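You operate a simulated robot arm through the tools that you are given. There is no shell and no other tool. Be economical: measure what you need, move in short steps, check, and stop when the job is done.

You run a simulated two-armed robot. Do the job below in one go: nothing can be reset, and whatever is moved stays where it is left.

Task
Add arch supports to both blanks in mould 1 and clamp it shut.
Fine: each support on the blank of its letter, at the arch, lined up with the blank; no hand under the closing lid.

Only the result counts: the job must be done as asked and must still hold three seconds after the hand-in. Knocking over, shifting, dropping, spilling or breaking anything else fails it. A push-on lid holds only when it is set on centred and level and pressed home; a screw cap is set on level and turned clockwise until tight.

Robot
Two 7-joint arms with fingered hands on one trunk, on a base that drives. Base frame: it is fixed to the floor where the robot stands at the start and does not move with it; the origin is under the middle of the robot, x ahead of it, y to its left, z up; the surface under the hand at the start is at about z = 740. Lengths are in mm, angles in rad, forces in N, time in s.
The left shoulder is at the start at [50, 170, 1314], the right one opposite. With the tool pointing down near the work surface each hand reaches from about 100 to 680 mm from the robot's upright axis, wherever it stands, measured 20 degrees to its own side. Places, roughly: ejector lever of mould one [300, 200, 800]. Payload 4 kg a hand.
The TCP of each hand is the grasp point between the finger pads, 26 mm short of the fingertips. In the tool frame z runs along the fingers and y along their closing line. The gripper opens to 132 mm. The gripper's body begins 73 mm behind the TCP. The gripper is a hand of 4 fingers: y runs from the thumb to the fingers, the wrist lies at [0, 0, -224] in the tool frame, and closing takes about 1.5 s.
Orientation is that of the tool frame in the base frame, as a unit quaternion [x, y, z, w]. With the fingers straight down and closing along the base's y, the tool's x points along the base's -x, its y along +y and its z along -z.

Tools
- The arms move only by the tool send_rows. It takes "left_steps", "right_steps" or both (then of equal length, played together; a hand with none holds still); each is a list of rows, each a list of 6 numbers: the shift along the base's x, y, z in units of 40 mm (1.0 is 40 mm), then the turn, a rotation vector about the base's x, y, z in units of 6 degrees (1.0 is 6 degrees). In form: [[tx, ty, tz, rx, ry, rz], ...]. A call has 1 to 20 rows; each row shifts and turns the commanded pose from where the row before left it. "left_fingers" and "right_fingers" are, for a hand that has rows, the gripper command, from -1 (shut) to 1 (fully open), values between in proportion, set as the call begins (left out, the last holds). A call with a number of a shift or a turn outside -1 to 1 is refused whole. A row lasts 0.2 s, in which the tool goes at most 50 mm and 0.15 rad; a call with a longer step from one row to the next is refused whole, and so is a gripper value outside its range. A pose out of reach is approached as far as the arm can. The call stops where the force on the tool passes 40 N (or 10 N more than at its start, if that is more) or the arm is blocked; 0.2 s more then pass. The fingers move at their own pace (about 108 mm/s each) and stop on an object; they squeeze with about 23 N. The grip force told is the motor's: it shows also when the fingers shut on nothing. Time passes only in rows, and 0.2 s behind the last, so rows that do not move let the fingers close. The reply holds the time, the measured pose of the TCP, the force on the tool along the base axes, the opening and the grip force, in the units named above and with some noise, with the torque about the TCP (base axes, N m) and any sound that the robot's microphone picked up.
- Cameras (640 x 400 px; columns grow to the right, rows downward): "scene" is now at [126.8, 34.7, 1513.1]; the picture's right is [0.36, -0.93, 0.00], its down [-0.35, -0.14, -0.93] and it looks along [0.86, 0.34, -0.38] (base axes); focal length 214 px, centre (320, 200). "left" rides on the left gripper at [-73, 6, -94] in its tool frame; the picture's right is [-0.08, -1.00, 0.00], its down [0.79, -0.06, -0.62] and it looks along [0.61, -0.05, 0.79] (tool axes); focal length 230 px, centre (320, 200). "right" rides on the right gripper at [73, 6, -94] in its tool frame; the picture's right is [-0.08, 1.00, 0.00], its down [-0.78, -0.06, -0.62] and it looks along [-0.61, -0.05, 0.79] (tool axes); focal length 230 px, centre (320, 200). There is no depth. A picture from a camera that has moved, and an enlarged one, comes with that camera's place and axes in the base frame and with its lens.
- get_image(camera): a new picture of that camera. The clock stands still meanwhile.
- slide_trunk(by): slides the trunk up (or, below 0, down) by that many mm; the arms and the scene camera ride with it, the base frame stays. It gives what a move gives, with no picture.
- roll_base(legs): drives the robot by 1 to 6 legs, each [ahead, left, turn to the left] in mm, mm and rad, along the robot's own axes; the way and the turn of a leg run together, so that a leg with both is an arc; at most 1500 mm and 3.142 rad a leg. The arms and the cameras ride along, it lands a little off, and it stops where it bumps. It gives what a move gives.
- finger_targets(finger1, finger2, finger3, thumb_bend, hand): sets how far each is bent, from 0 (flat) to 1 (curled in); at 0.3 the hand is open as for a grip, at 0.7 the pads meet at the TCP. One left out holds its place. A second passes; each finger stops where it meets its share of the squeeze, and holds until it gets a number again. A gripper value or a shape takes the hand back. It gives what a move gives, with no picture; readings hold the bend of each and the force on the fingers (four entries, about 0 where the hand has none), thumb and palm.
- grasp_type(shape, hand): the hand has 4 fingers and takes this shape, open, in about a second: jaw (thumb against the fingers, like two jaws); tri (thumb and two fingers); tip (a fingertip pinch); poke (one finger out to press); point (the index stretched); flat (the hand flat); cup (the hand cupped); fist (a fist). The gripper value then closes the fingers along that shape, each until it touches; the sizes above hold for jaw. It gives what a move gives, with no picture.
- pan_tilt(pan, tilt): turns the head with the scene camera to pan (to the left, within 1.396 rad either way) and tilt (down, from -0.506 to 1.204), counted from straight ahead of the robot. It gives what a move gives.
- inspect(camera, box): a new picture of the part [left, top, right, bottom] of that camera's present view, enlarged. The clock stands still meanwhile.
- hand_in(): hands the job in; it is judged then, once.

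Go step by step. Nothing tells you exact positions but the pictures and the camera data: compare them with the known pose of the tool, close in by small moves and look again before you grip or let go. The budget is 120 turns and 100 pictures, counting those below and the enlarged ones. Unless the task says otherwise, let go and move clear before handing in, and close with one line.

The tools are called after "Emit:" as a command line: name --argument value ..., lists and objects as JSON in quotes. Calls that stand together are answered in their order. send_rows: Moves the arms, as the interface text tells. Its arguments: {"type":"object","properties":{"left_steps":{"type":"array","items":{"type":"array","items":{"type":"number"}}},"left_fingers":{"type":"number"},"right_steps":{"type":"array","items":{"type":"array","items":{"type":"number"}}},"right_fingers":{"type":"number"}},"required":[]} The other tools are called the same way: slide_trunk (by) slides the trunk up or down; grasp_type (shape, hand) gives the hand a shape; finger_targets (finger1, finger2, finger3, thumb_bend, hand) moves the fingers one by one; roll_base (legs) drives the base; pan_tilt (pan, tilt) turns the head that bears the scene camera; get_image (camera) takes a picture; inspect (camera, box) takes an enlarged picture of a part of a camera's view; hand_in () hands the job in.

At the start:

```text
clock: 0.0
left_ee_pos: [370.4, 515.9, 1517.0]
left_tool_rot: [0.0, 1.0, 0.0, 0.001]
left_ft_force: [0.2, 0.5, -1.5]
left_moment: [0.0, -0.04, -0.03]
left_opening: 131.8
left_grip_force: 0.1
left_shape: jaw
left_bend: [0.3, 0.3, 0.3, 0.3]
left_finger forces: [0.1, 0.1, 0.0, 0.1, 0.0, 0.0]
right_ee_pos: [318.9, 5.6, 1483.6]
right_tool_rot: [0.0, 1.0, -0.001, 0.0]
right_ft_force: [0.6, -0.3, 0.5]
right_moment: [0.01, -0.03, 0.0]
right_opening: 132.0
right_grip_force: 0.1
right_shape: jaw
right_bend: [0.3, 0.3, 0.3, 0.3]
right_finger forces: [0.1, 0.0, 0.1, 0.1, 0.1, 0.1]
trunk travel left (down, up): [-325.0, 26.0]
robot x, y, heading: [0.0, -0.8, 0.003]
head pan, tilt: [0.374, 0.386]
```

scene: 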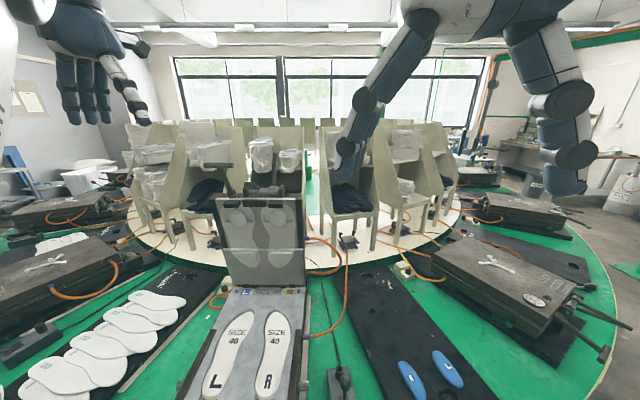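
right: 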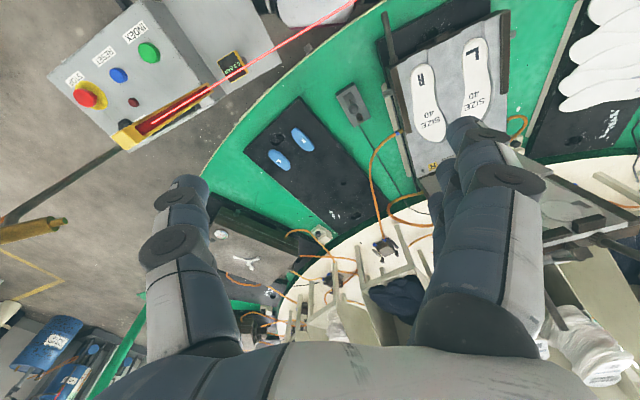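
left: 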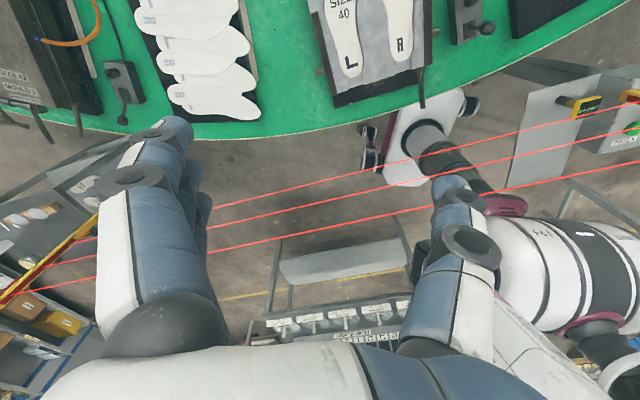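

I see mould 1 open with blanks L and R on its lower plate, and two blue arch supports on a dark board to its right. I'll look closer before moving.

Emit:
pan_tilt --pan 0.2 --tilt 0.85

Emit:
get_image --camera "scene"

```text
clock: 0.9
left_ee_pos: [370.5, 517.5, 1516.3]
left_tool_rot: [0.001, 1.0, 0.001, -0.001]
left_ft_force: [-0.6, -0.4, -0.7]
left_moment: [-0.01, -0.01, 0.02]
left_opening: 131.6
left_grip_force: 0.0
left_shape: jaw
left_bend: [0.3, 0.3, 0.3, 0.3]
left_finger forces: [0.1, 0.0, 0.0, 0.1, 0.0, 0.0]
right_ee_pos: [318.2, 5.8, 1485.0]
right_tool_rot: [0.0, 1.0, -0.001, 0.0]
right_ft_force: [-0.8, 0.6, -0.1]
right_moment: [0.02, -0.05, -0.02]
right_opening: 131.7
right_grip_force: 0.0
right_shape: jaw
right_bend: [0.3, 0.3, 0.3, 0.3]
right_finger forces: [0.0, 0.0, 0.0, 0.0, 0.0, 0.0]
trunk travel left (down, up): [-325.0, 26.0]
robot x, y, heading: [-1.3, 0.6, -0.0]
head pan, tilt: [0.201, 0.85]
```

```text
96 pictures are left
camera scene: at [116.9, 16.6, 1472.8], right [0.2, -0.98, 0.0], down [-0.74, -0.15, -0.66], along [0.65, 0.13, -0.75], focal length 214 px, centre (320, 200)
```

scene: 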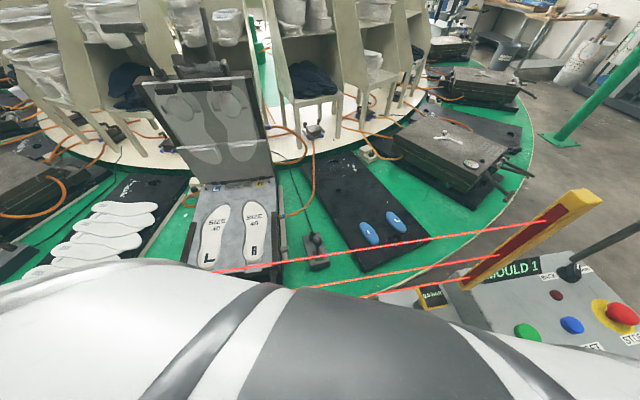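

The right arm covers the lower view; mould, supports and the console ("MOULD 1") are visible. I'll enlarge the mould and the supports.

Emit:
inspect --camera "scene" --box '[120, 70, 340, 280]'

Emit:
inspect --camera "scene" --box '[290, 140, 450, 280]'

Emit:
inspect --camera "right" --box '[230, 0, 560, 206]'

```text
1.90 times, centred on (230, 175) of scene
camera zoom: at [116.9, 16.6, 1472.8], right [0.2, -0.98, 0.0], down [-0.74, -0.15, -0.66], along [0.65, 0.13, -0.75], focal length 408 px, centre (491, 248)
```

zoom: 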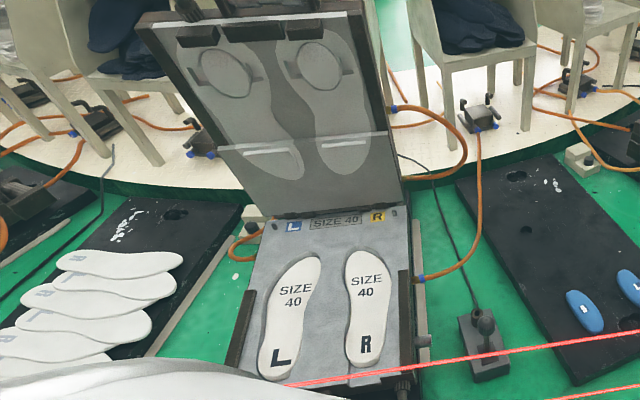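

```text
2.86 times, centred on (370, 210) of scene
camera zoom: at [116.9, 16.6, 1472.8], right [0.2, -0.98, 0.0], down [-0.74, -0.15, -0.66], along [0.65, 0.13, -0.75], focal length 613 px, centre (177, 171)
```

zoom: 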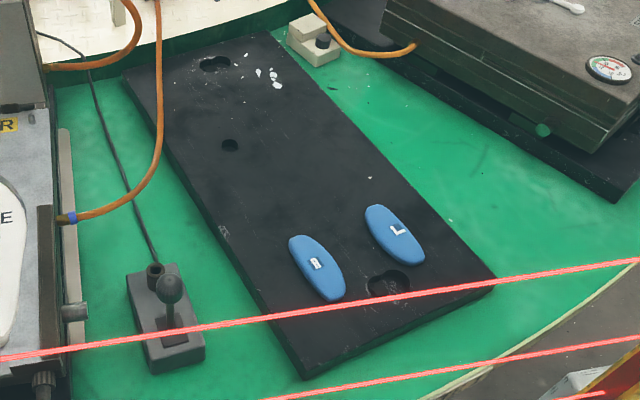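

```text
1.94 times, centred on (395, 103) of right
camera zoom: at [245.6, 11.1, 1577.7], right [0.08, 1.0, 0.0], down [0.78, -0.06, 0.62], along [0.61, -0.05, -0.79], focal length 446 px, centre (174, 388)
```

zoom: 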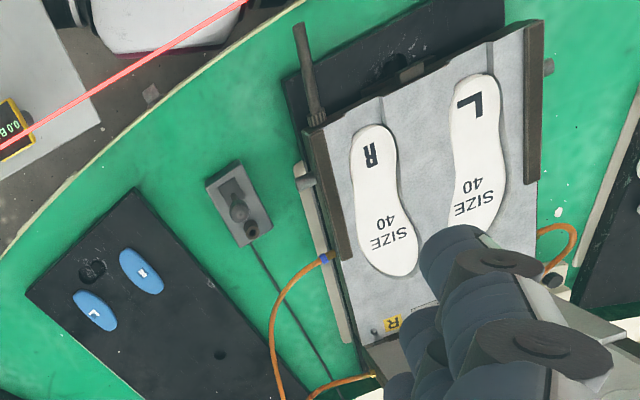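

Supports lie at roughly R (599,-80), L (677,-188); the mould's axis points about 23° to the left. I'll move the right arm aside to clear the scene view and examine mould details (clamps, lid handle).

Emit:
send_rows --right_steps '[[0, -1, 0, 0, 0, 0], [0, -1, 0, 0, 0, 0], [0, -1, 0, 0, 0, 0], [0, -1, 0, 0, 0, 0], [0, -1, 0, 0, 0, 0], [0, -1, 0, 0, 0, 0], [0, -1, 0, 0, 0, 0], [0, -1, 0, 0, 0, 0]]'

Emit:
pan_tilt --pan 0.4 --tilt 0.75

Emit:
get_image --camera "scene"

Emit:
get_image --camera "right"

```text
clock: 2.7
left_ee_pos: [371.4, 515.5, 1517.1]
left_tool_rot: [0.0, 1.0, 0.001, 0.0]
left_ft_force: [-0.7, -1.1, 0.7]
left_moment: [0.02, 0.01, 0.01]
left_opening: 131.9
left_grip_force: 0.2
left_shape: jaw
left_bend: [0.3, 0.3, 0.3, 0.3]
left_finger forces: [0.0, 0.0, 0.1, 0.1, 0.1, 0.0]
right_ee_pos: [322.3, -313.0, 1477.3]
right_tool_rot: [0.0, 1.0, 0.001, 0.001]
right_ft_force: [0.5, -1.7, -0.4]
right_moment: [-0.01, 0.0, 0.05]
right_opening: 131.8
right_grip_force: 0.1
right_shape: jaw
right_bend: [0.3, 0.3, 0.3, 0.3]
right_finger forces: [0.0, 0.1, 0.0, 0.0, 0.1, 0.1]
right hand out of reach, approached as far as the arm can: row 8
trunk travel left (down, up): [-325.0, 26.0]
robot x, y, heading: [1.0, -1.9, -0.001]
head pan, tilt: [0.201, 0.85]
```

```text
clock: 3.4
left_ee_pos: [369.9, 516.6, 1516.4]
left_tool_rot: [0.0, 1.0, 0.0, 0.0]
left_ft_force: [0.3, -0.4, 0.7]
left_moment: [0.02, 0.03, 0.02]
left_opening: 131.8
left_grip_force: 0.0
left_shape: jaw
left_bend: [0.3, 0.3, 0.3, 0.3]
left_finger forces: [0.1, 0.0, 0.1, 0.0, 0.1, 0.0]
right_ee_pos: [321.5, -309.8, 1478.0]
right_tool_rot: [0.0, 1.0, 0.002, 0.0]
right_ft_force: [0.9, 0.4, -0.4]
right_moment: [-0.02, -0.01, 0.01]
right_opening: 131.9
right_grip_force: 0.1
right_shape: jaw
right_bend: [0.3, 0.3, 0.3, 0.3]
right_finger forces: [0.0, 0.0, 0.0, 0.1, 0.0, 0.0]
trunk travel left (down, up): [-325.0, 26.0]
robot x, y, heading: [-1.6, -0.3, 0.006]
head pan, tilt: [0.4, 0.75]
```

```text
92 pictures are left
camera scene: at [116.7, 33.4, 1480.7], right [0.39, -0.92, 0.0], down [-0.63, -0.27, -0.73], along [0.67, 0.28, -0.68], focal length 214 px, centre (320, 200)
```

scene: 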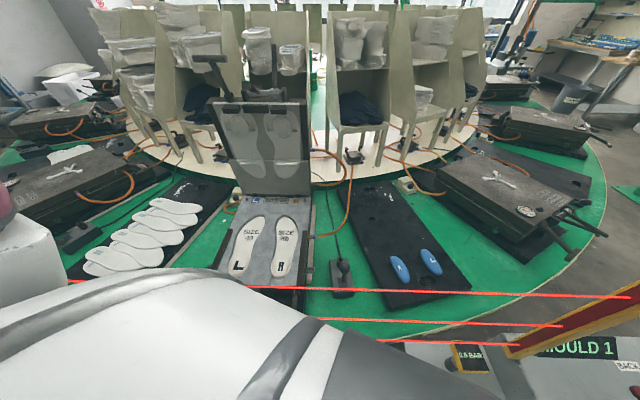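

```text
91 pictures are left
camera right: at [249.0, -303.8, 1571.8], right [0.08, 1.0, 0.0], down [0.78, -0.06, 0.62], along [0.62, -0.05, -0.79], focal length 230 px, centre (320, 200)
```

right: 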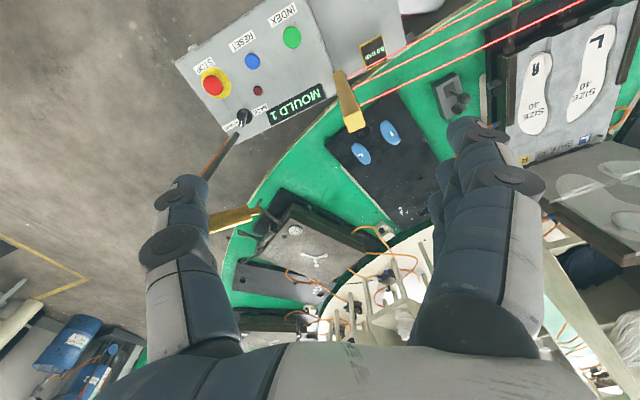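

Better overview. Enlarging the lid and the mould front to find the clamp and handle.

Emit:
inspect --camera "scene" --box '[170, 40, 360, 160]'

Emit:
inspect --camera "scene" --box '[200, 180, 380, 300]'

Emit:
inspect --camera "scene" --box '[430, 130, 620, 270]'

Emit:
inspect --camera "right" --box '[170, 0, 400, 160]'

```text
3.33 times, centred on (265, 100) of scene
camera zoom: at [116.7, 33.4, 1480.7], right [0.39, -0.92, 0.0], down [-0.63, -0.27, -0.73], along [0.67, 0.28, -0.68], focal length 715 px, centre (503, 533)
```

zoom: 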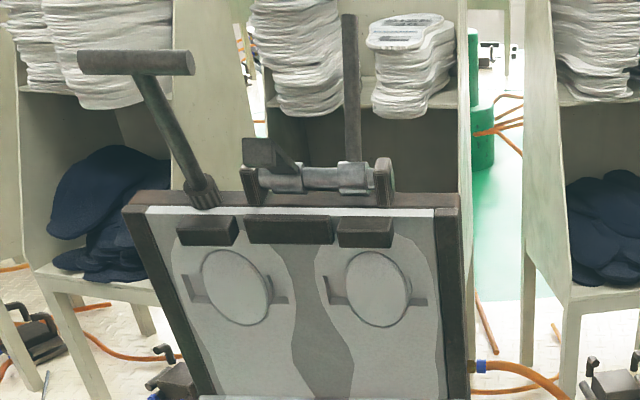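

```text
3.33 times, centred on (290, 240) of scene
camera zoom: at [116.7, 33.4, 1480.7], right [0.39, -0.92, 0.0], down [-0.63, -0.27, -0.73], along [0.67, 0.28, -0.68], focal length 715 px, centre (420, 67)
```

zoom: 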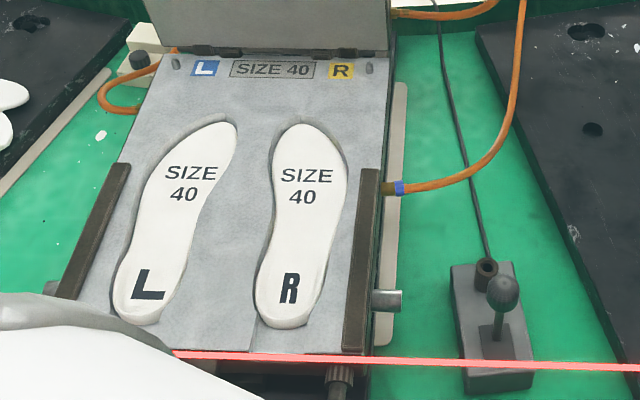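

```text
2.86 times, centred on (525, 200) of scene
camera zoom: at [116.7, 33.4, 1480.7], right [0.39, -0.92, 0.0], down [-0.63, -0.27, -0.73], along [0.67, 0.28, -0.68], focal length 613 px, centre (-266, 200)
```

zoom: 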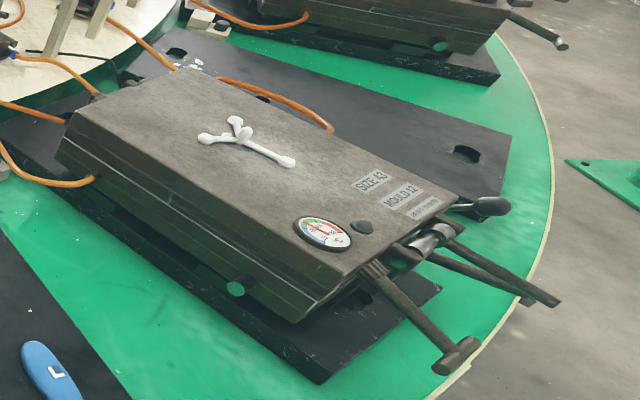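

```text
2.50 times, centred on (285, 80) of right
camera zoom: at [249.0, -303.8, 1571.8], right [0.08, 1.0, 0.0], down [0.78, -0.06, 0.62], along [0.62, -0.05, -0.79], focal length 575 px, centre (408, 500)
```

zoom: 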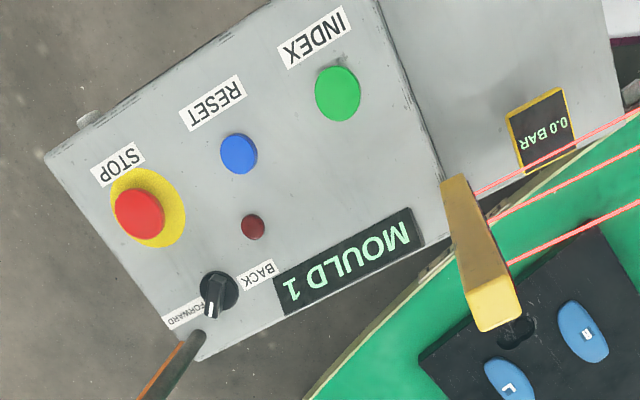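

The lid carries a T-handle on its front-left corner and a hook-and-lever clamp mid-front. I'll compare with the closed neighbour moulds to learn what "clamped" looks like.

Emit:
pan_tilt --pan -0.2 --tilt 0.5

Emit:
inspect --camera "scene" --box '[300, 150, 460, 270]'

Emit:
inspect --camera "left" --box '[0, 0, 200, 140]'

Emit:
inspect --camera "left" --box '[300, 0, 540, 150]'

```text
clock: 4.4
left_ee_pos: [371.0, 514.5, 1516.1]
left_tool_rot: [0.001, 1.0, 0.0, 0.0]
left_ft_force: [0.2, 0.0, -0.6]
left_moment: [-0.03, 0.04, -0.02]
left_opening: 131.8
left_grip_force: 0.0
left_shape: jaw
left_bend: [0.3, 0.3, 0.3, 0.3]
left_finger forces: [0.0, 0.0, 0.0, 0.1, 0.0, 0.1]
right_ee_pos: [322.4, -310.1, 1477.7]
right_tool_rot: [0.0, 1.0, 0.001, 0.001]
right_ft_force: [0.2, 0.4, -0.6]
right_moment: [0.0, 0.0, -0.01]
right_opening: 132.0
right_grip_force: 0.0
right_shape: jaw
right_bend: [0.3, 0.3, 0.3, 0.3]
right_finger forces: [0.0, 0.1, 0.1, 0.0, 0.1, 0.0]
trunk travel left (down, up): [-325.0, 26.0]
robot x, y, heading: [-1.5, 1.1, -0.005]
head pan, tilt: [-0.201, 0.499]
```

```text
3.33 times, centred on (380, 210) of scene
camera zoom: at [129.6, -17.1, 1502.6], right [-0.2, -0.98, 0.0], down [-0.47, 0.1, -0.88], along [0.86, -0.17, -0.48], focal length 715 px, centre (120, 167)
```

zoom: 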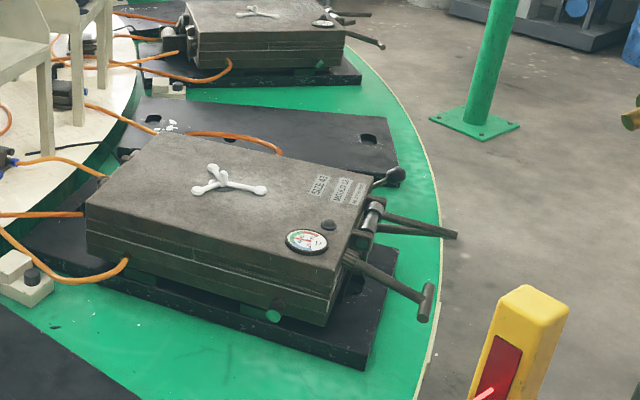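

```text
2.86 times, centred on (100, 70) of left
camera zoom: at [443.3, 523.7, 1610.4], right [0.08, -1.0, 0.0], down [-0.79, -0.06, 0.62], along [-0.61, -0.05, -0.79], focal length 657 px, centre (949, 571)
```

zoom: 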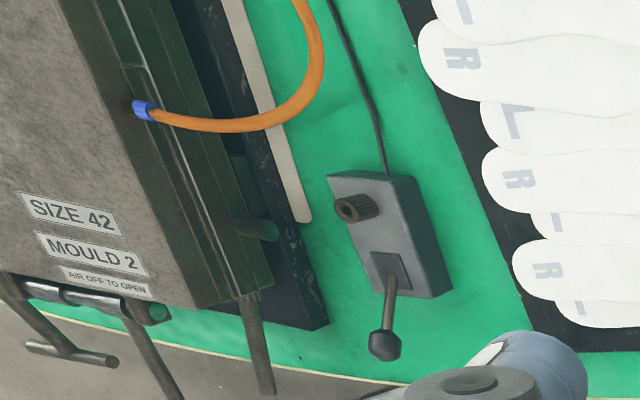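

```text
2.67 times, centred on (420, 75) of left
camera zoom: at [443.3, 523.7, 1610.4], right [0.08, -1.0, 0.0], down [-0.79, -0.06, 0.62], along [-0.61, -0.05, -0.79], focal length 614 px, centre (53, 533)
```

zoom: 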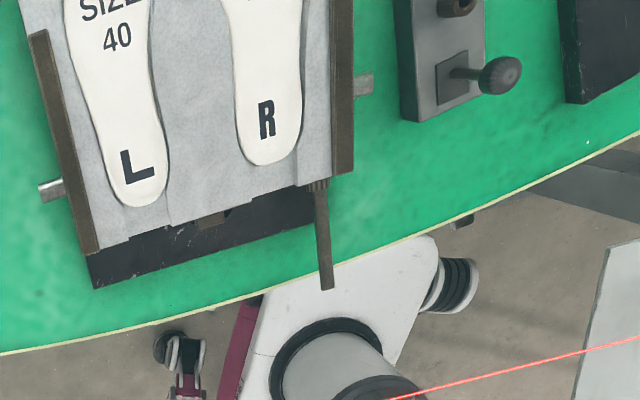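

On the closed moulds the centre clamp lever is pulled down forward and the valve lever is thrown outward ("AIR OFF TO OPEN"); mould 1's valve is upright. The yellow curtain post is near the right arm, so I'll locate it and the supports more exactly.

Emit:
pan_tilt --pan -0.4 --tilt 0.9

Emit:
get_image --camera "scene"

```text
clock: 5.3
left_ee_pos: [370.3, 516.5, 1516.1]
left_tool_rot: [0.001, 1.0, 0.0, -0.001]
left_ft_force: [-0.4, 0.2, -0.7]
left_moment: [0.0, 0.01, 0.03]
left_opening: 131.8
left_grip_force: 0.1
left_shape: jaw
left_bend: [0.3, 0.3, 0.3, 0.3]
left_finger forces: [0.0, 0.0, 0.1, 0.0, 0.0, 0.0]
right_ee_pos: [322.9, -309.1, 1478.3]
right_tool_rot: [-0.001, 1.0, 0.001, 0.001]
right_ft_force: [1.1, 0.0, -0.1]
right_moment: [-0.02, 0.0, -0.04]
right_opening: 131.9
right_grip_force: 0.1
right_shape: jaw
right_bend: [0.3, 0.3, 0.3, 0.3]
right_finger forces: [0.1, 0.1, 0.0, 0.1, 0.0, 0.0]
trunk travel left (down, up): [-325.0, 26.0]
robot x, y, heading: [-0.2, 0.7, 0.003]
head pan, tilt: [-0.4, 0.901]
```

```text
83 pictures are left
camera scene: at [110.0, -28.4, 1468.8], right [-0.39, -0.92, 0.0], down [-0.72, 0.3, -0.62], along [0.57, -0.24, -0.78], focal length 214 px, centre (320, 200)
```

scene: 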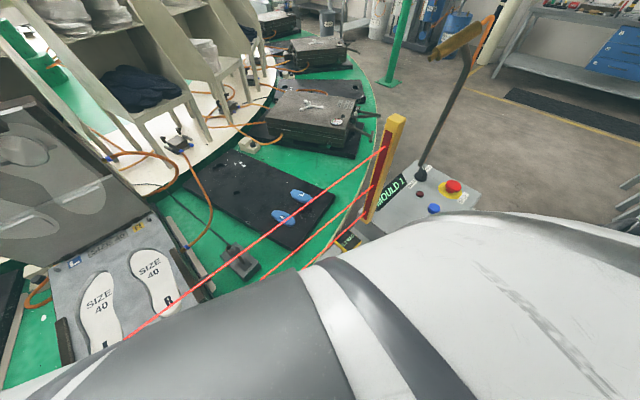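

The post top is at about (357,-270,1285). I'll pick with the left hand, from a stand moved a bit ahead-left and turned right, which keeps that arm well clear of the post.

Emit:
roll_base --legs '[[60, 110, 0]]'

Emit:
roll_base --legs '[[60, 0, 0], [0, 0, -0.6]]'

Emit:
pan_tilt --pan 0.1 --tilt 0.8

Emit:
get_image --camera "scene"

```text
clock: 7.0
left_ee_pos: [429.1, 629.1, 1516.8]
left_tool_rot: [0.0, 1.0, 0.001, 0.0]
left_ft_force: [-0.2, 0.6, -0.8]
left_moment: [0.01, 0.0, 0.01]
left_opening: 132.1
left_grip_force: 0.1
left_shape: jaw
left_bend: [0.3, 0.3, 0.3, 0.3]
left_finger forces: [0.0, 0.0, 0.1, 0.0, 0.0, 0.1]
right_ee_pos: [381.7, -197.6, 1479.4]
right_tool_rot: [0.001, 1.0, 0.0, 0.002]
right_ft_force: [0.0, 0.6, 0.0]
right_moment: [0.02, 0.0, -0.02]
right_opening: 131.8
right_grip_force: 0.0
right_shape: jaw
right_bend: [0.3, 0.3, 0.3, 0.3]
right_finger forces: [0.0, 0.0, 0.1, 0.0, 0.1, 0.1]
trunk travel left (down, up): [-325.0, 26.0]
robot x, y, heading: [61.3, 110.1, -0.003]
head pan, tilt: [-0.4, 0.901]
```

```text
clock: 9.6
left_ee_pos: [720.4, 324.0, 1517.1]
left_tool_rot: [0.299, 0.954, -0.001, 0.0]
left_ft_force: [-0.2, -0.4, 1.0]
left_moment: [-0.01, 0.06, 0.02]
left_opening: 131.7
left_grip_force: 0.0
left_shape: jaw
left_bend: [0.3, 0.3, 0.3, 0.3]
left_finger forces: [0.0, 0.0, 0.0, 0.0, 0.0, 0.0]
right_ee_pos: [209.1, -325.7, 1477.8]
right_tool_rot: [0.3, 0.954, 0.001, 0.001]
right_ft_force: [0.5, 0.5, 0.2]
right_moment: [-0.04, -0.03, 0.02]
right_opening: 132.0
right_grip_force: 0.1
right_shape: jaw
right_bend: [0.3, 0.3, 0.3, 0.3]
right_finger forces: [0.0, 0.0, 0.0, 0.0, 0.0, 0.1]
trunk travel left (down, up): [-325.0, 26.0]
robot x, y, heading: [123.0, 110.0, -0.606]
head pan, tilt: [-0.4, 0.901]
```

```text
clock: 10.5
left_ee_pos: [719.5, 324.1, 1515.6]
left_tool_rot: [0.299, 0.954, 0.0, 0.001]
left_ft_force: [0.3, 0.0, 0.2]
left_moment: [0.03, -0.01, 0.04]
left_opening: 131.6
left_grip_force: 0.1
left_shape: jaw
left_bend: [0.3, 0.3, 0.3, 0.3]
left_finger forces: [0.1, 0.0, 0.0, 0.1, 0.0, 0.0]
right_ee_pos: [208.3, -325.5, 1477.9]
right_tool_rot: [0.299, 0.954, 0.001, 0.001]
right_ft_force: [-0.1, 0.1, 0.1]
right_moment: [-0.01, -0.01, -0.04]
right_opening: 131.9
right_grip_force: 0.0
right_shape: jaw
right_bend: [0.3, 0.3, 0.3, 0.3]
right_finger forces: [0.0, 0.1, 0.0, 0.0, 0.0, 0.0]
trunk travel left (down, up): [-325.0, 26.0]
robot x, y, heading: [115.0, 110.5, -0.606]
head pan, tilt: [0.099, 0.799]
```

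```text
82 pictures are left
camera scene: at [224.6, 50.8, 1476.7], right [-0.49, -0.87, 0.0], down [-0.63, 0.35, -0.7], along [0.61, -0.34, -0.72], focal length 214 px, centre (320, 200)
```

scene: 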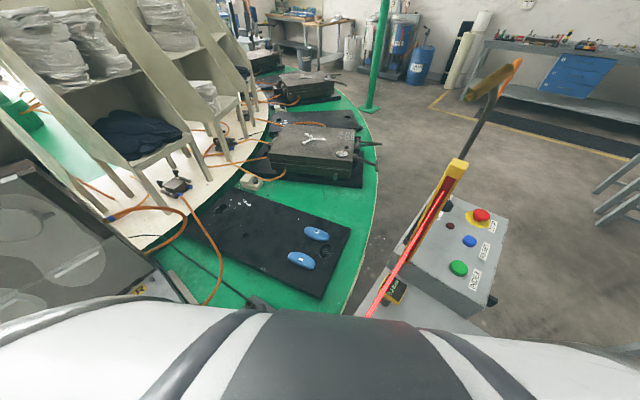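

The supports are confirmed near R (594,-80) and L (672,-185), long axes at about 40°. I'll bring the left hand over them, turned so it would close across them, and look with its camera.

Emit:
send_rows --left_steps '[[-0.231, -0.738, -0.61, 0, 0, 0.96], [-0.231, -0.738, -0.61, 0, 0, 0.96], [-0.231, -0.738, -0.61, 0, 0, 0.96], [-0.231, -0.738, -0.61, 0, 0, 0.96], [-0.231, -0.738, -0.61, 0, 0, 0.96], [-0.231, -0.738, -0.61, 0, 0, 0.96], [-0.231, -0.738, -0.61, 0, 0, 0.96], [-0.231, -0.738, -0.61, 0, 0, 0.96], [-0.231, -0.738, -0.61, 0, 0, 0.96], [-0.231, -0.738, -0.61, 0, 0, 0.96], [-0.231, -0.738, -0.61, 0, 0, 0.96], [-0.231, -0.738, -0.61, 0, 0, 0.96], [-0.231, -0.738, -0.61, 0, 0, 0.96]]'

Emit:
get_image --camera "left"

Emit:
get_image --camera "scene"

```text
clock: 13.3
left_ee_pos: [608.6, -59.0, 1210.9]
left_tool_rot: [-0.359, 0.933, -0.024, -0.029]
left_ft_force: [-0.1, -0.2, 0.3]
left_moment: [-0.01, 0.0, 0.0]
left_opening: 131.5
left_grip_force: 0.1
left_shape: jaw
left_bend: [0.3, 0.3, 0.3, 0.3]
left_finger forces: [0.0, 0.0, 0.1, 0.0, 0.0, 0.1]
right_ee_pos: [207.6, -325.6, 1477.5]
right_tool_rot: [0.299, 0.954, 0.001, 0.001]
right_ft_force: [0.7, 0.0, 0.2]
right_moment: [0.05, -0.01, 0.0]
right_opening: 132.0
right_grip_force: 0.0
right_shape: jaw
right_bend: [0.3, 0.3, 0.3, 0.3]
right_finger forces: [0.0, 0.0, 0.1, 0.0, 0.0, 0.0]
trunk travel left (down, up): [-325.0, 26.0]
robot x, y, heading: [119.8, 115.5, -0.609]
head pan, tilt: [0.099, 0.799]
```

```text
81 pictures are left
camera left: at [662.0, 2.4, 1299.1], right [0.73, -0.69, 0.02], down [-0.52, -0.53, 0.67], along [-0.45, -0.5, -0.74], focal length 230 px, centre (320, 200)
```

left: 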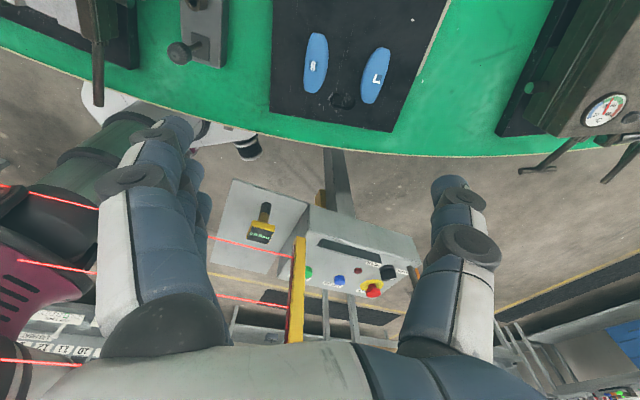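

```text
80 pictures are left
camera scene: at [224.7, 50.1, 1476.6], right [-0.49, -0.87, 0.0], down [-0.63, 0.35, -0.7], along [0.61, -0.34, -0.72], focal length 214 px, centre (320, 200)
```

scene: 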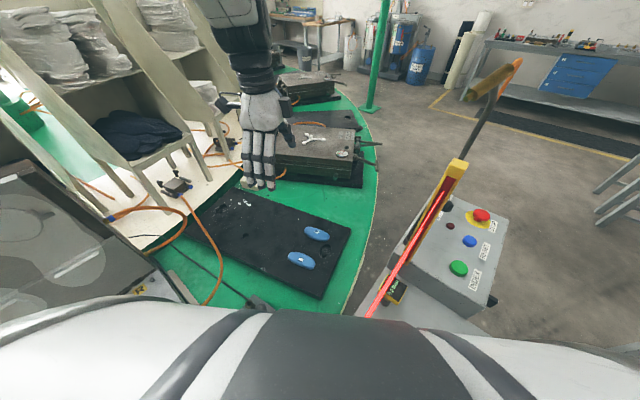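

The letters read upright with "up" pointing away along 40°. Enlarging for exact axes and shapes.

Emit:
inspect --camera "left" --box '[280, 10, 440, 120]'

Emit:
inspect --camera "scene" --box '[270, 210, 370, 290]'

```text
3.64 times, centred on (360, 65) of left
camera zoom: at [662.0, 2.4, 1299.1], right [0.73, -0.69, 0.02], down [-0.52, -0.53, 0.67], along [-0.45, -0.5, -0.74], focal length 837 px, centre (174, 691)
```

zoom: 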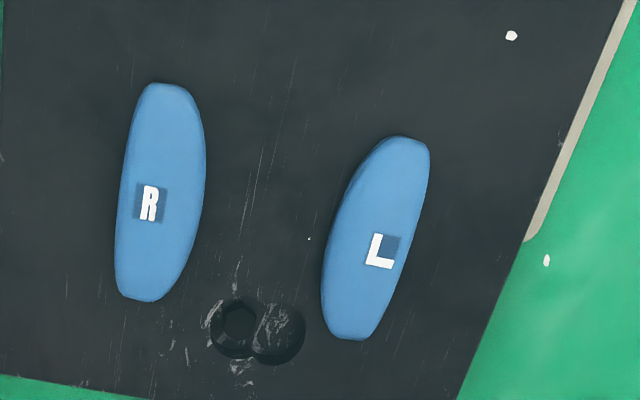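

```text
5.00 times, centred on (320, 250) of scene
camera zoom: at [224.7, 50.1, 1476.6], right [-0.49, -0.87, 0.0], down [-0.63, 0.35, -0.7], along [0.61, -0.34, -0.72], focal length 1072 px, centre (320, -50)
```

zoom: 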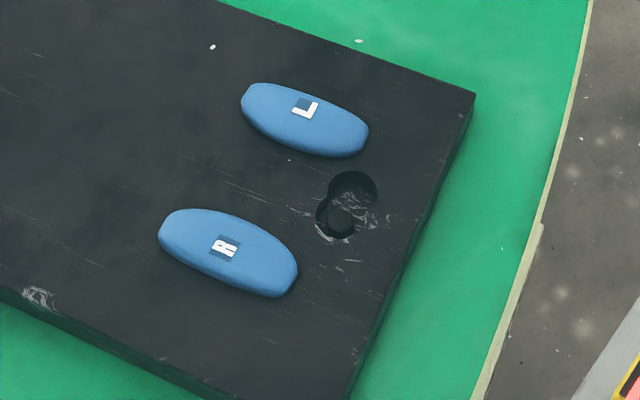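

R support center ≈(591,-78), L ≈(666,-182), both at ~37°, tops near z 768. Descending over R with a partly closed opening.

Emit:
send_rows --left_steps '[[-0.056, -0.059, -0.94, 0, 0, -0.1], [-0.056, -0.059, -0.94, 0, 0, -0.1], [-0.056, -0.059, -0.94, 0, 0, -0.1], [-0.056, -0.059, -0.94, 0, 0, -0.1], [-0.056, -0.059, -0.94, 0, 0, -0.1], [-0.056, -0.059, -0.94, 0, 0, -0.1], [-0.056, -0.059, -0.94, 0, 0, -0.1], [-0.056, -0.059, -0.94, 0, 0, -0.1]]' --left_fingers 0.45

Emit:
get_image --camera "left"

Emit:
inspect --camera "scene" --box '[220, 110, 400, 290]'

```text
clock: 15.3
left_ee_pos: [609.7, -71.2, 909.7]
left_tool_rot: [-0.343, 0.939, -0.017, -0.011]
left_ft_force: [0.2, -0.1, 0.4]
left_moment: [0.0, -0.02, -0.01]
left_opening: 95.9
left_grip_force: 0.0
left_shape: jaw
left_bend: [0.65, 0.65, 0.65, 0.62]
left_finger forces: [0.1, 0.0, 0.0, 0.0, 0.1, 0.0]
right_ee_pos: [209.1, -325.6, 1478.3]
right_tool_rot: [0.299, 0.954, 0.0, 0.001]
right_ft_force: [0.1, 0.6, 0.4]
right_moment: [-0.02, 0.0, -0.03]
right_opening: 132.0
right_grip_force: 0.0
right_shape: jaw
right_bend: [0.3, 0.3, 0.3, 0.3]
right_finger forces: [0.1, 0.0, 0.0, 0.0, 0.0, 0.0]
trunk travel left (down, up): [-325.0, 26.0]
robot x, y, heading: [117.9, 117.5, -0.606]
head pan, tilt: [0.099, 0.799]
stopped in row 8 (left hand): the arm was blocked; the commanded pose is now the measured one
```

```text
77 pictures are left
camera left: at [662.3, -13.6, 1000.6], right [0.7, -0.71, 0.02], down [-0.56, -0.53, 0.64], along [-0.45, -0.46, -0.77], focal length 230 px, centre (320, 200)
```

left: 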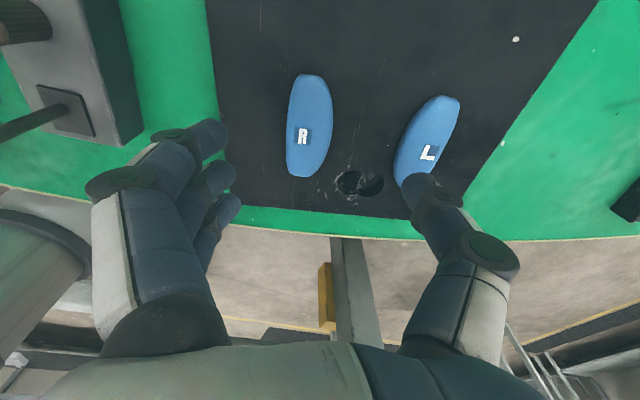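

```text
2.22 times, centred on (310, 200) of scene
camera zoom: at [224.3, 51.3, 1476.8], right [-0.49, -0.87, 0.0], down [-0.63, 0.35, -0.7], along [0.61, -0.34, -0.72], focal length 477 px, centre (342, 200)
```

zoom: 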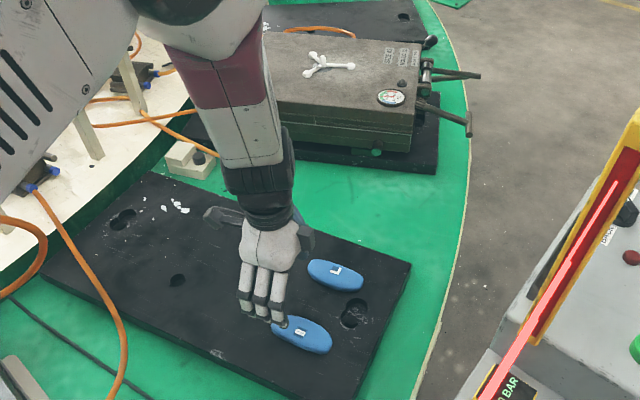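

The arm reports being blocked at z 910, well before the table. I'll check whether the left elbow is near the open lid.

Emit:
pan_tilt --pan 0.9 --tilt 0.5

Emit:
get_image --camera "scene"

```text
clock: 16.5
left_ee_pos: [609.4, -70.8, 909.3]
left_tool_rot: [-0.343, 0.939, -0.017, -0.012]
left_ft_force: [-0.5, -0.9, -0.3]
left_moment: [-0.01, -0.03, 0.0]
left_opening: 96.1
left_grip_force: 0.1
left_shape: jaw
left_bend: [0.65, 0.65, 0.65, 0.62]
left_finger forces: [0.0, 0.0, 0.0, 0.0, 0.0, 0.0]
right_ee_pos: [208.2, -327.2, 1479.6]
right_tool_rot: [0.299, 0.954, 0.001, 0.001]
right_ft_force: [0.4, -0.6, 0.3]
right_moment: [0.0, 0.03, 0.02]
right_opening: 131.8
right_grip_force: 0.0
right_shape: jaw
right_bend: [0.3, 0.3, 0.3, 0.3]
right_finger forces: [0.1, 0.1, 0.0, 0.0, 0.0, 0.0]
trunk travel left (down, up): [-325.0, 26.0]
robot x, y, heading: [117.5, 114.9, -0.609]
head pan, tilt: [0.901, 0.499]
```

```text
75 pictures are left
camera scene: at [241.3, 116.3, 1502.6], right [0.29, -0.96, 0.0], down [-0.46, -0.14, -0.88], along [0.84, 0.25, -0.48], focal length 214 px, centre (320, 200)
```

scene: 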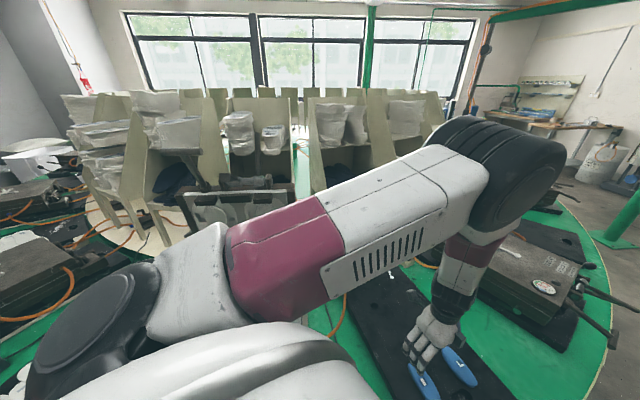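

The elbow is high and clear; this looks like a wrist limit from the large hand yaw. I'll retract the left hand the way it came, turn back to heading ~0 and use the right hand, which needs only ~37° of yaw there.

Emit:
send_rows --left_steps '[[0, 0, 1, 0, 0, 0], [0, 0, 1, 0, 0, 0], [0, 0, 1, 0, 0, 0], [0, 0, 1, 0, 0, 0], [0, 0, 1, 0, 0, 0], [0, 0, 1, 0, 0, 0], [0, 0, 1, 0, 0, 0]]' --left_fingers 1

Emit:
send_rows --left_steps '[[0.231, 0.738, 0.61, 0, 0, -0.9], [0.231, 0.738, 0.61, 0, 0, -0.9], [0.231, 0.738, 0.61, 0, 0, -0.9], [0.231, 0.738, 0.61, 0, 0, -0.9], [0.231, 0.738, 0.61, 0, 0, -0.9], [0.231, 0.738, 0.61, 0, 0, -0.9], [0.231, 0.738, 0.61, 0, 0, -0.9], [0.231, 0.738, 0.61, 0, 0, -0.9], [0.231, 0.738, 0.61, 0, 0, -0.9], [0.231, 0.738, 0.61, 0, 0, -0.9], [0.231, 0.738, 0.61, 0, 0, -0.9], [0.231, 0.738, 0.61, 0, 0, -0.9], [0.231, 0.738, 0.61, 0, 0, -0.9]]'

Emit:
roll_base --legs '[[0, 0, 0.6]]'

Emit:
pan_tilt --pan -0.5 --tilt 0.5

Emit:
get_image --camera "scene"

```text
clock: 18.1
left_ee_pos: [617.3, -64.0, 1195.0]
left_tool_rot: [-0.36, 0.931, -0.032, -0.042]
left_ft_force: [0.6, -0.7, 0.3]
left_moment: [0.0, 0.02, -0.03]
left_opening: 132.1
left_grip_force: 0.0
left_shape: jaw
left_bend: [0.3, 0.3, 0.3, 0.3]
left_finger forces: [0.0, 0.0, 0.1, 0.0, 0.0, 0.1]
right_ee_pos: [208.9, -325.5, 1478.8]
right_tool_rot: [0.299, 0.954, 0.001, 0.001]
right_ft_force: [0.0, -0.6, -0.6]
right_moment: [0.01, 0.01, 0.0]
right_opening: 132.2
right_grip_force: 0.0
right_shape: jaw
right_bend: [0.3, 0.3, 0.3, 0.3]
right_finger forces: [0.0, 0.0, 0.0, 0.1, 0.0, 0.0]
trunk travel left (down, up): [-325.0, 26.0]
robot x, y, heading: [117.4, 115.6, -0.606]
head pan, tilt: [0.901, 0.499]
```

```text
clock: 20.9
left_ee_pos: [728.9, 311.9, 1506.0]
left_tool_rot: [0.264, 0.964, -0.007, -0.018]
left_ft_force: [-0.4, 0.0, 0.9]
left_moment: [0.01, 0.0, 0.04]
left_opening: 132.1
left_grip_force: 0.2
left_shape: jaw
left_bend: [0.3, 0.3, 0.3, 0.3]
left_finger forces: [0.0, 0.1, 0.0, 0.1, 0.0, 0.0]
right_ee_pos: [207.6, -325.9, 1479.3]
right_tool_rot: [0.298, 0.955, 0.0, 0.001]
right_ft_force: [-0.1, 0.9, -0.7]
right_moment: [-0.02, 0.05, 0.03]
right_opening: 131.8
right_grip_force: 0.1
right_shape: jaw
right_bend: [0.3, 0.3, 0.3, 0.3]
right_finger forces: [0.0, 0.0, 0.0, 0.0, 0.0, 0.0]
trunk travel left (down, up): [-325.0, 26.0]
robot x, y, heading: [118.1, 109.7, -0.605]
head pan, tilt: [0.901, 0.499]
```

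```text
clock: 22.9
left_ee_pos: [511.5, 618.3, 1505.4]
left_tool_rot: [-0.033, 0.999, -0.012, -0.014]
left_ft_force: [0.1, -0.2, -0.5]
left_moment: [0.0, -0.03, 0.03]
left_opening: 132.1
left_grip_force: 0.0
left_shape: jaw
left_bend: [0.3, 0.3, 0.3, 0.3]
left_finger forces: [0.0, 0.0, 0.0, 0.1, 0.1, 0.0]
right_ee_pos: [439.0, -201.5, 1478.5]
right_tool_rot: [0.005, 1.0, 0.001, 0.001]
right_ft_force: [0.7, 0.3, 0.4]
right_moment: [0.04, 0.03, 0.03]
right_opening: 131.8
right_grip_force: 0.0
right_shape: jaw
right_bend: [0.3, 0.3, 0.3, 0.3]
right_finger forces: [0.0, 0.1, 0.0, 0.1, 0.1, 0.0]
trunk travel left (down, up): [-325.0, 26.0]
robot x, y, heading: [122.4, 112.2, -0.011]
head pan, tilt: [0.901, 0.499]
```

```text
clock: 24.4
left_ee_pos: [510.9, 617.6, 1506.0]
left_tool_rot: [-0.032, 0.999, -0.011, -0.014]
left_ft_force: [-0.1, -0.6, -0.5]
left_moment: [0.0, -0.01, 0.02]
left_opening: 132.0
left_grip_force: 0.0
left_shape: jaw
left_bend: [0.3, 0.3, 0.3, 0.3]
left_finger forces: [0.0, 0.0, 0.0, 0.0, 0.0, 0.1]
right_ee_pos: [439.8, -201.6, 1479.1]
right_tool_rot: [0.006, 1.0, 0.0, 0.001]
right_ft_force: [0.3, 0.1, -0.6]
right_moment: [0.01, -0.02, 0.0]
right_opening: 131.9
right_grip_force: 0.0
right_shape: jaw
right_bend: [0.3, 0.3, 0.3, 0.3]
right_finger forces: [0.1, 0.0, 0.0, 0.0, 0.1, 0.0]
trunk travel left (down, up): [-325.0, 26.0]
robot x, y, heading: [123.2, 110.5, -0.01]
head pan, tilt: [-0.499, 0.499]
```

```text
74 pictures are left
camera scene: at [240.8, 68.4, 1502.6], right [-0.49, -0.87, 0.0], down [-0.42, 0.23, -0.88], along [0.77, -0.43, -0.48], focal length 214 px, centre (320, 200)
```

scene: 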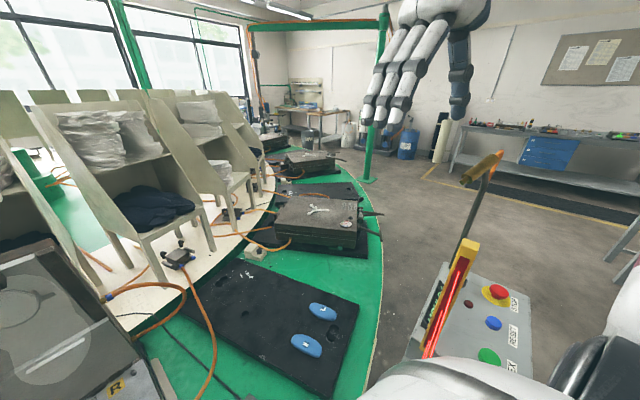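

The right hand is clear of the post. I'll move it ahead toward L support (666,-182) in stages, turning it +37°.

Emit:
send_rows --right_steps '[[0.525, 0.075, -0.9, 0, 0, 0.617], [0.525, 0.075, -0.9, 0, 0, 0.617], [0.525, 0.075, -0.9, 0, 0, 0.617], [0.525, 0.075, -0.9, 0, 0, 0.617], [0.525, 0.075, -0.9, 0, 0, 0.617], [0.525, 0.075, -0.9, 0, 0, 0.617], [0.525, 0.075, -0.9, 0, 0, 0.617], [0.525, 0.075, -0.9, 0, 0, 0.617], [0.525, 0.075, -0.9, 0, 0, 0.617], [0.525, 0.075, -0.9, 0, 0, 0.617]]' --right_fingers 0.45

Emit:
get_image --camera "scene"

Emit:
get_image --camera "right"

```text
clock: 26.6
left_ee_pos: [511.8, 618.8, 1505.8]
left_tool_rot: [-0.033, 0.999, -0.012, -0.015]
left_ft_force: [0.0, -0.8, 0.9]
left_moment: [-0.01, 0.02, -0.03]
left_opening: 131.8
left_grip_force: 0.1
left_shape: jaw
left_bend: [0.3, 0.3, 0.3, 0.3]
left_finger forces: [0.0, 0.0, 0.0, 0.0, 0.1, 0.0]
right_ee_pos: [651.9, -171.3, 1116.7]
right_tool_rot: [-0.313, 0.95, 0.002, 0.0]
right_ft_force: [1.1, 0.4, -0.2]
right_moment: [0.0, -0.01, -0.05]
right_opening: 96.1
right_grip_force: 0.0
right_shape: jaw
right_bend: [0.65, 0.65, 0.65, 0.62]
right_finger forces: [0.1, 0.1, 0.0, 0.1, 0.1, 0.0]
trunk travel left (down, up): [-325.0, 26.0]
robot x, y, heading: [120.5, 112.3, -0.009]
head pan, tilt: [-0.499, 0.499]
```

```text
73 pictures are left
camera scene: at [242.4, 68.4, 1502.5], right [-0.49, -0.87, 0.0], down [-0.42, 0.23, -0.88], along [0.77, -0.43, -0.48], focal length 214 px, centre (320, 200)
```

scene: 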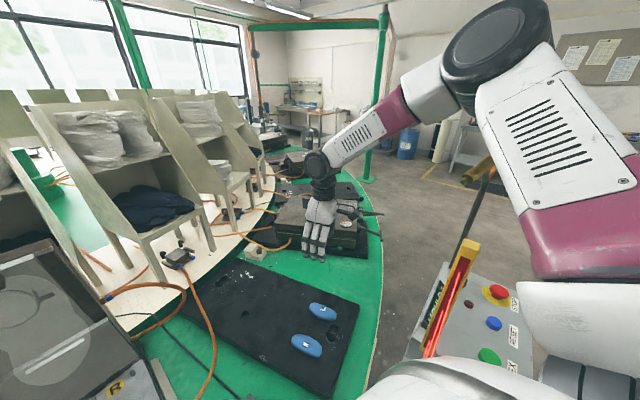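

```text
72 pictures are left
camera right: at [589.6, -210.3, 1211.0], right [-0.53, 0.85, 0.0], down [0.67, 0.42, 0.62], along [0.52, 0.33, -0.79], focal length 230 px, centre (320, 200)
```

right: 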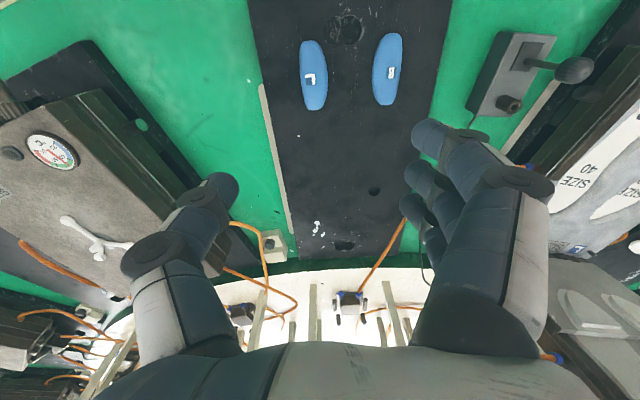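

Elbow is high but to the right, near above the post. I'll raise the trunk fully for clearance and descend part way, watching the elbow.

Emit:
slide_trunk --by 25

Emit:
send_rows --right_steps '[[0.05, -0.04, -1, 0, 0, 0], [0.05, -0.04, -1, 0, 0, 0], [0.05, -0.04, -1, 0, 0, 0], [0.05, -0.04, -1, 0, 0, 0]]'

Emit:
get_image --camera "scene"

```text
clock: 27.3
left_ee_pos: [510.9, 618.6, 1530.6]
left_tool_rot: [-0.032, 0.999, -0.012, -0.015]
left_ft_force: [-0.3, 0.0, 0.7]
left_moment: [-0.01, -0.02, -0.01]
left_opening: 132.0
left_grip_force: 0.1
left_shape: jaw
left_bend: [0.3, 0.3, 0.3, 0.3]
left_finger forces: [0.1, 0.0, 0.0, 0.1, 0.0, 0.0]
right_ee_pos: [649.4, -170.0, 1143.0]
right_tool_rot: [-0.312, 0.95, 0.0, 0.001]
right_ft_force: [-1.0, -0.1, -0.5]
right_moment: [-0.01, -0.01, 0.01]
right_opening: 96.0
right_grip_force: 0.1
right_shape: jaw
right_bend: [0.65, 0.65, 0.65, 0.62]
right_finger forces: [0.1, 0.0, 0.1, 0.0, 0.1, 0.0]
trunk travel left (down, up): [-350.0, 1.0]
robot x, y, heading: [119.0, 110.0, -0.006]
head pan, tilt: [-0.499, 0.499]
```

```text
clock: 28.3
left_ee_pos: [512.0, 617.8, 1529.7]
left_tool_rot: [-0.032, 0.999, -0.012, -0.015]
left_ft_force: [0.2, 0.3, -0.3]
left_moment: [0.01, 0.03, 0.0]
left_opening: 131.8
left_grip_force: 0.0
left_shape: jaw
left_bend: [0.3, 0.3, 0.3, 0.3]
left_finger forces: [0.1, 0.0, 0.1, 0.0, 0.0, 0.0]
right_ee_pos: [659.6, -177.2, 981.4]
right_tool_rot: [-0.312, 0.95, 0.001, 0.0]
right_ft_force: [-0.8, 0.1, -0.9]
right_moment: [-0.05, 0.01, 0.04]
right_opening: 95.9
right_grip_force: 0.0
right_shape: jaw
right_bend: [0.65, 0.65, 0.65, 0.62]
right_finger forces: [0.0, 0.1, 0.0, 0.1, 0.0, 0.1]
trunk travel left (down, up): [-350.0, 1.0]
robot x, y, heading: [119.9, 111.7, -0.015]
head pan, tilt: [-0.499, 0.499]
```

```text
71 pictures are left
camera scene: at [241.7, 68.0, 1526.9], right [-0.49, -0.87, 0.0], down [-0.42, 0.23, -0.88], along [0.77, -0.43, -0.48], focal length 214 px, centre (320, 200)
```

scene: 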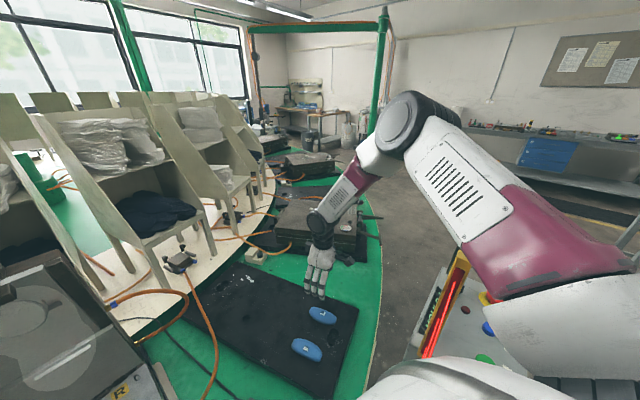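

The upper arm passes inside and above the post with fair clearance. Descending to above the L support and checking with the wrist camera.

Emit:
send_rows --right_steps '[[0.04, -0.03, -1, 0, 0, 0], [0.04, -0.03, -1, 0, 0, 0], [0.04, -0.03, -0.9, 0, 0, 0]]'

Emit:
get_image --camera "right"

Emit:
get_image --camera "scene"

```text
clock: 29.1
left_ee_pos: [512.2, 617.3, 1529.9]
left_tool_rot: [-0.032, 0.999, -0.012, -0.015]
left_ft_force: [-0.2, 0.5, 0.0]
left_moment: [-0.02, 0.04, 0.0]
left_opening: 131.7
left_grip_force: 0.0
left_shape: jaw
left_bend: [0.3, 0.3, 0.3, 0.3]
left_finger forces: [0.0, 0.0, 0.0, 0.0, 0.0, 0.1]
right_ee_pos: [665.2, -179.9, 864.9]
right_tool_rot: [-0.312, 0.95, 0.001, 0.0]
right_ft_force: [0.4, 0.3, -0.5]
right_moment: [0.01, -0.01, 0.0]
right_opening: 95.9
right_grip_force: 0.0
right_shape: jaw
right_bend: [0.65, 0.65, 0.65, 0.62]
right_finger forces: [0.1, 0.0, 0.0, 0.1, 0.0, 0.0]
trunk travel left (down, up): [-350.0, 1.0]
robot x, y, heading: [120.5, 114.3, -0.013]
head pan, tilt: [-0.499, 0.499]
```

```text
70 pictures are left
camera right: at [602.3, -218.8, 959.5], right [-0.53, 0.85, 0.0], down [0.67, 0.42, 0.62], along [0.52, 0.33, -0.79], focal length 230 px, centre (320, 200)
```

right: 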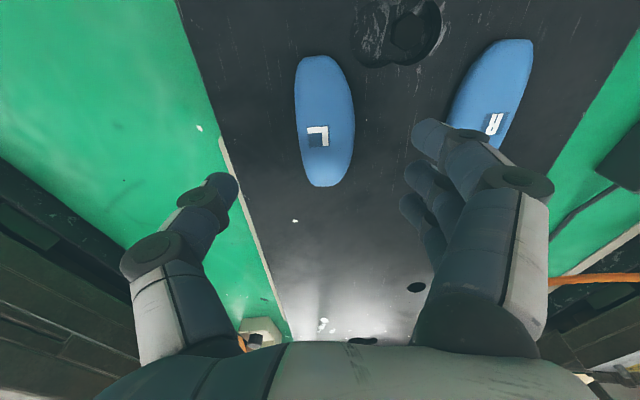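

```text
69 pictures are left
camera scene: at [241.5, 68.0, 1526.9], right [-0.49, -0.87, 0.0], down [-0.42, 0.23, -0.88], along [0.77, -0.43, -0.48], focal length 214 px, centre (320, 200)
```

scene: 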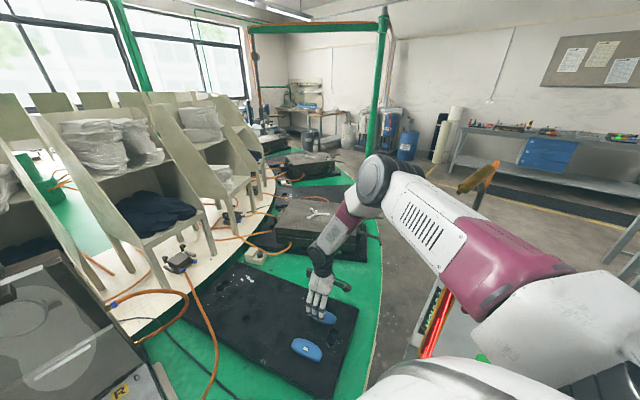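

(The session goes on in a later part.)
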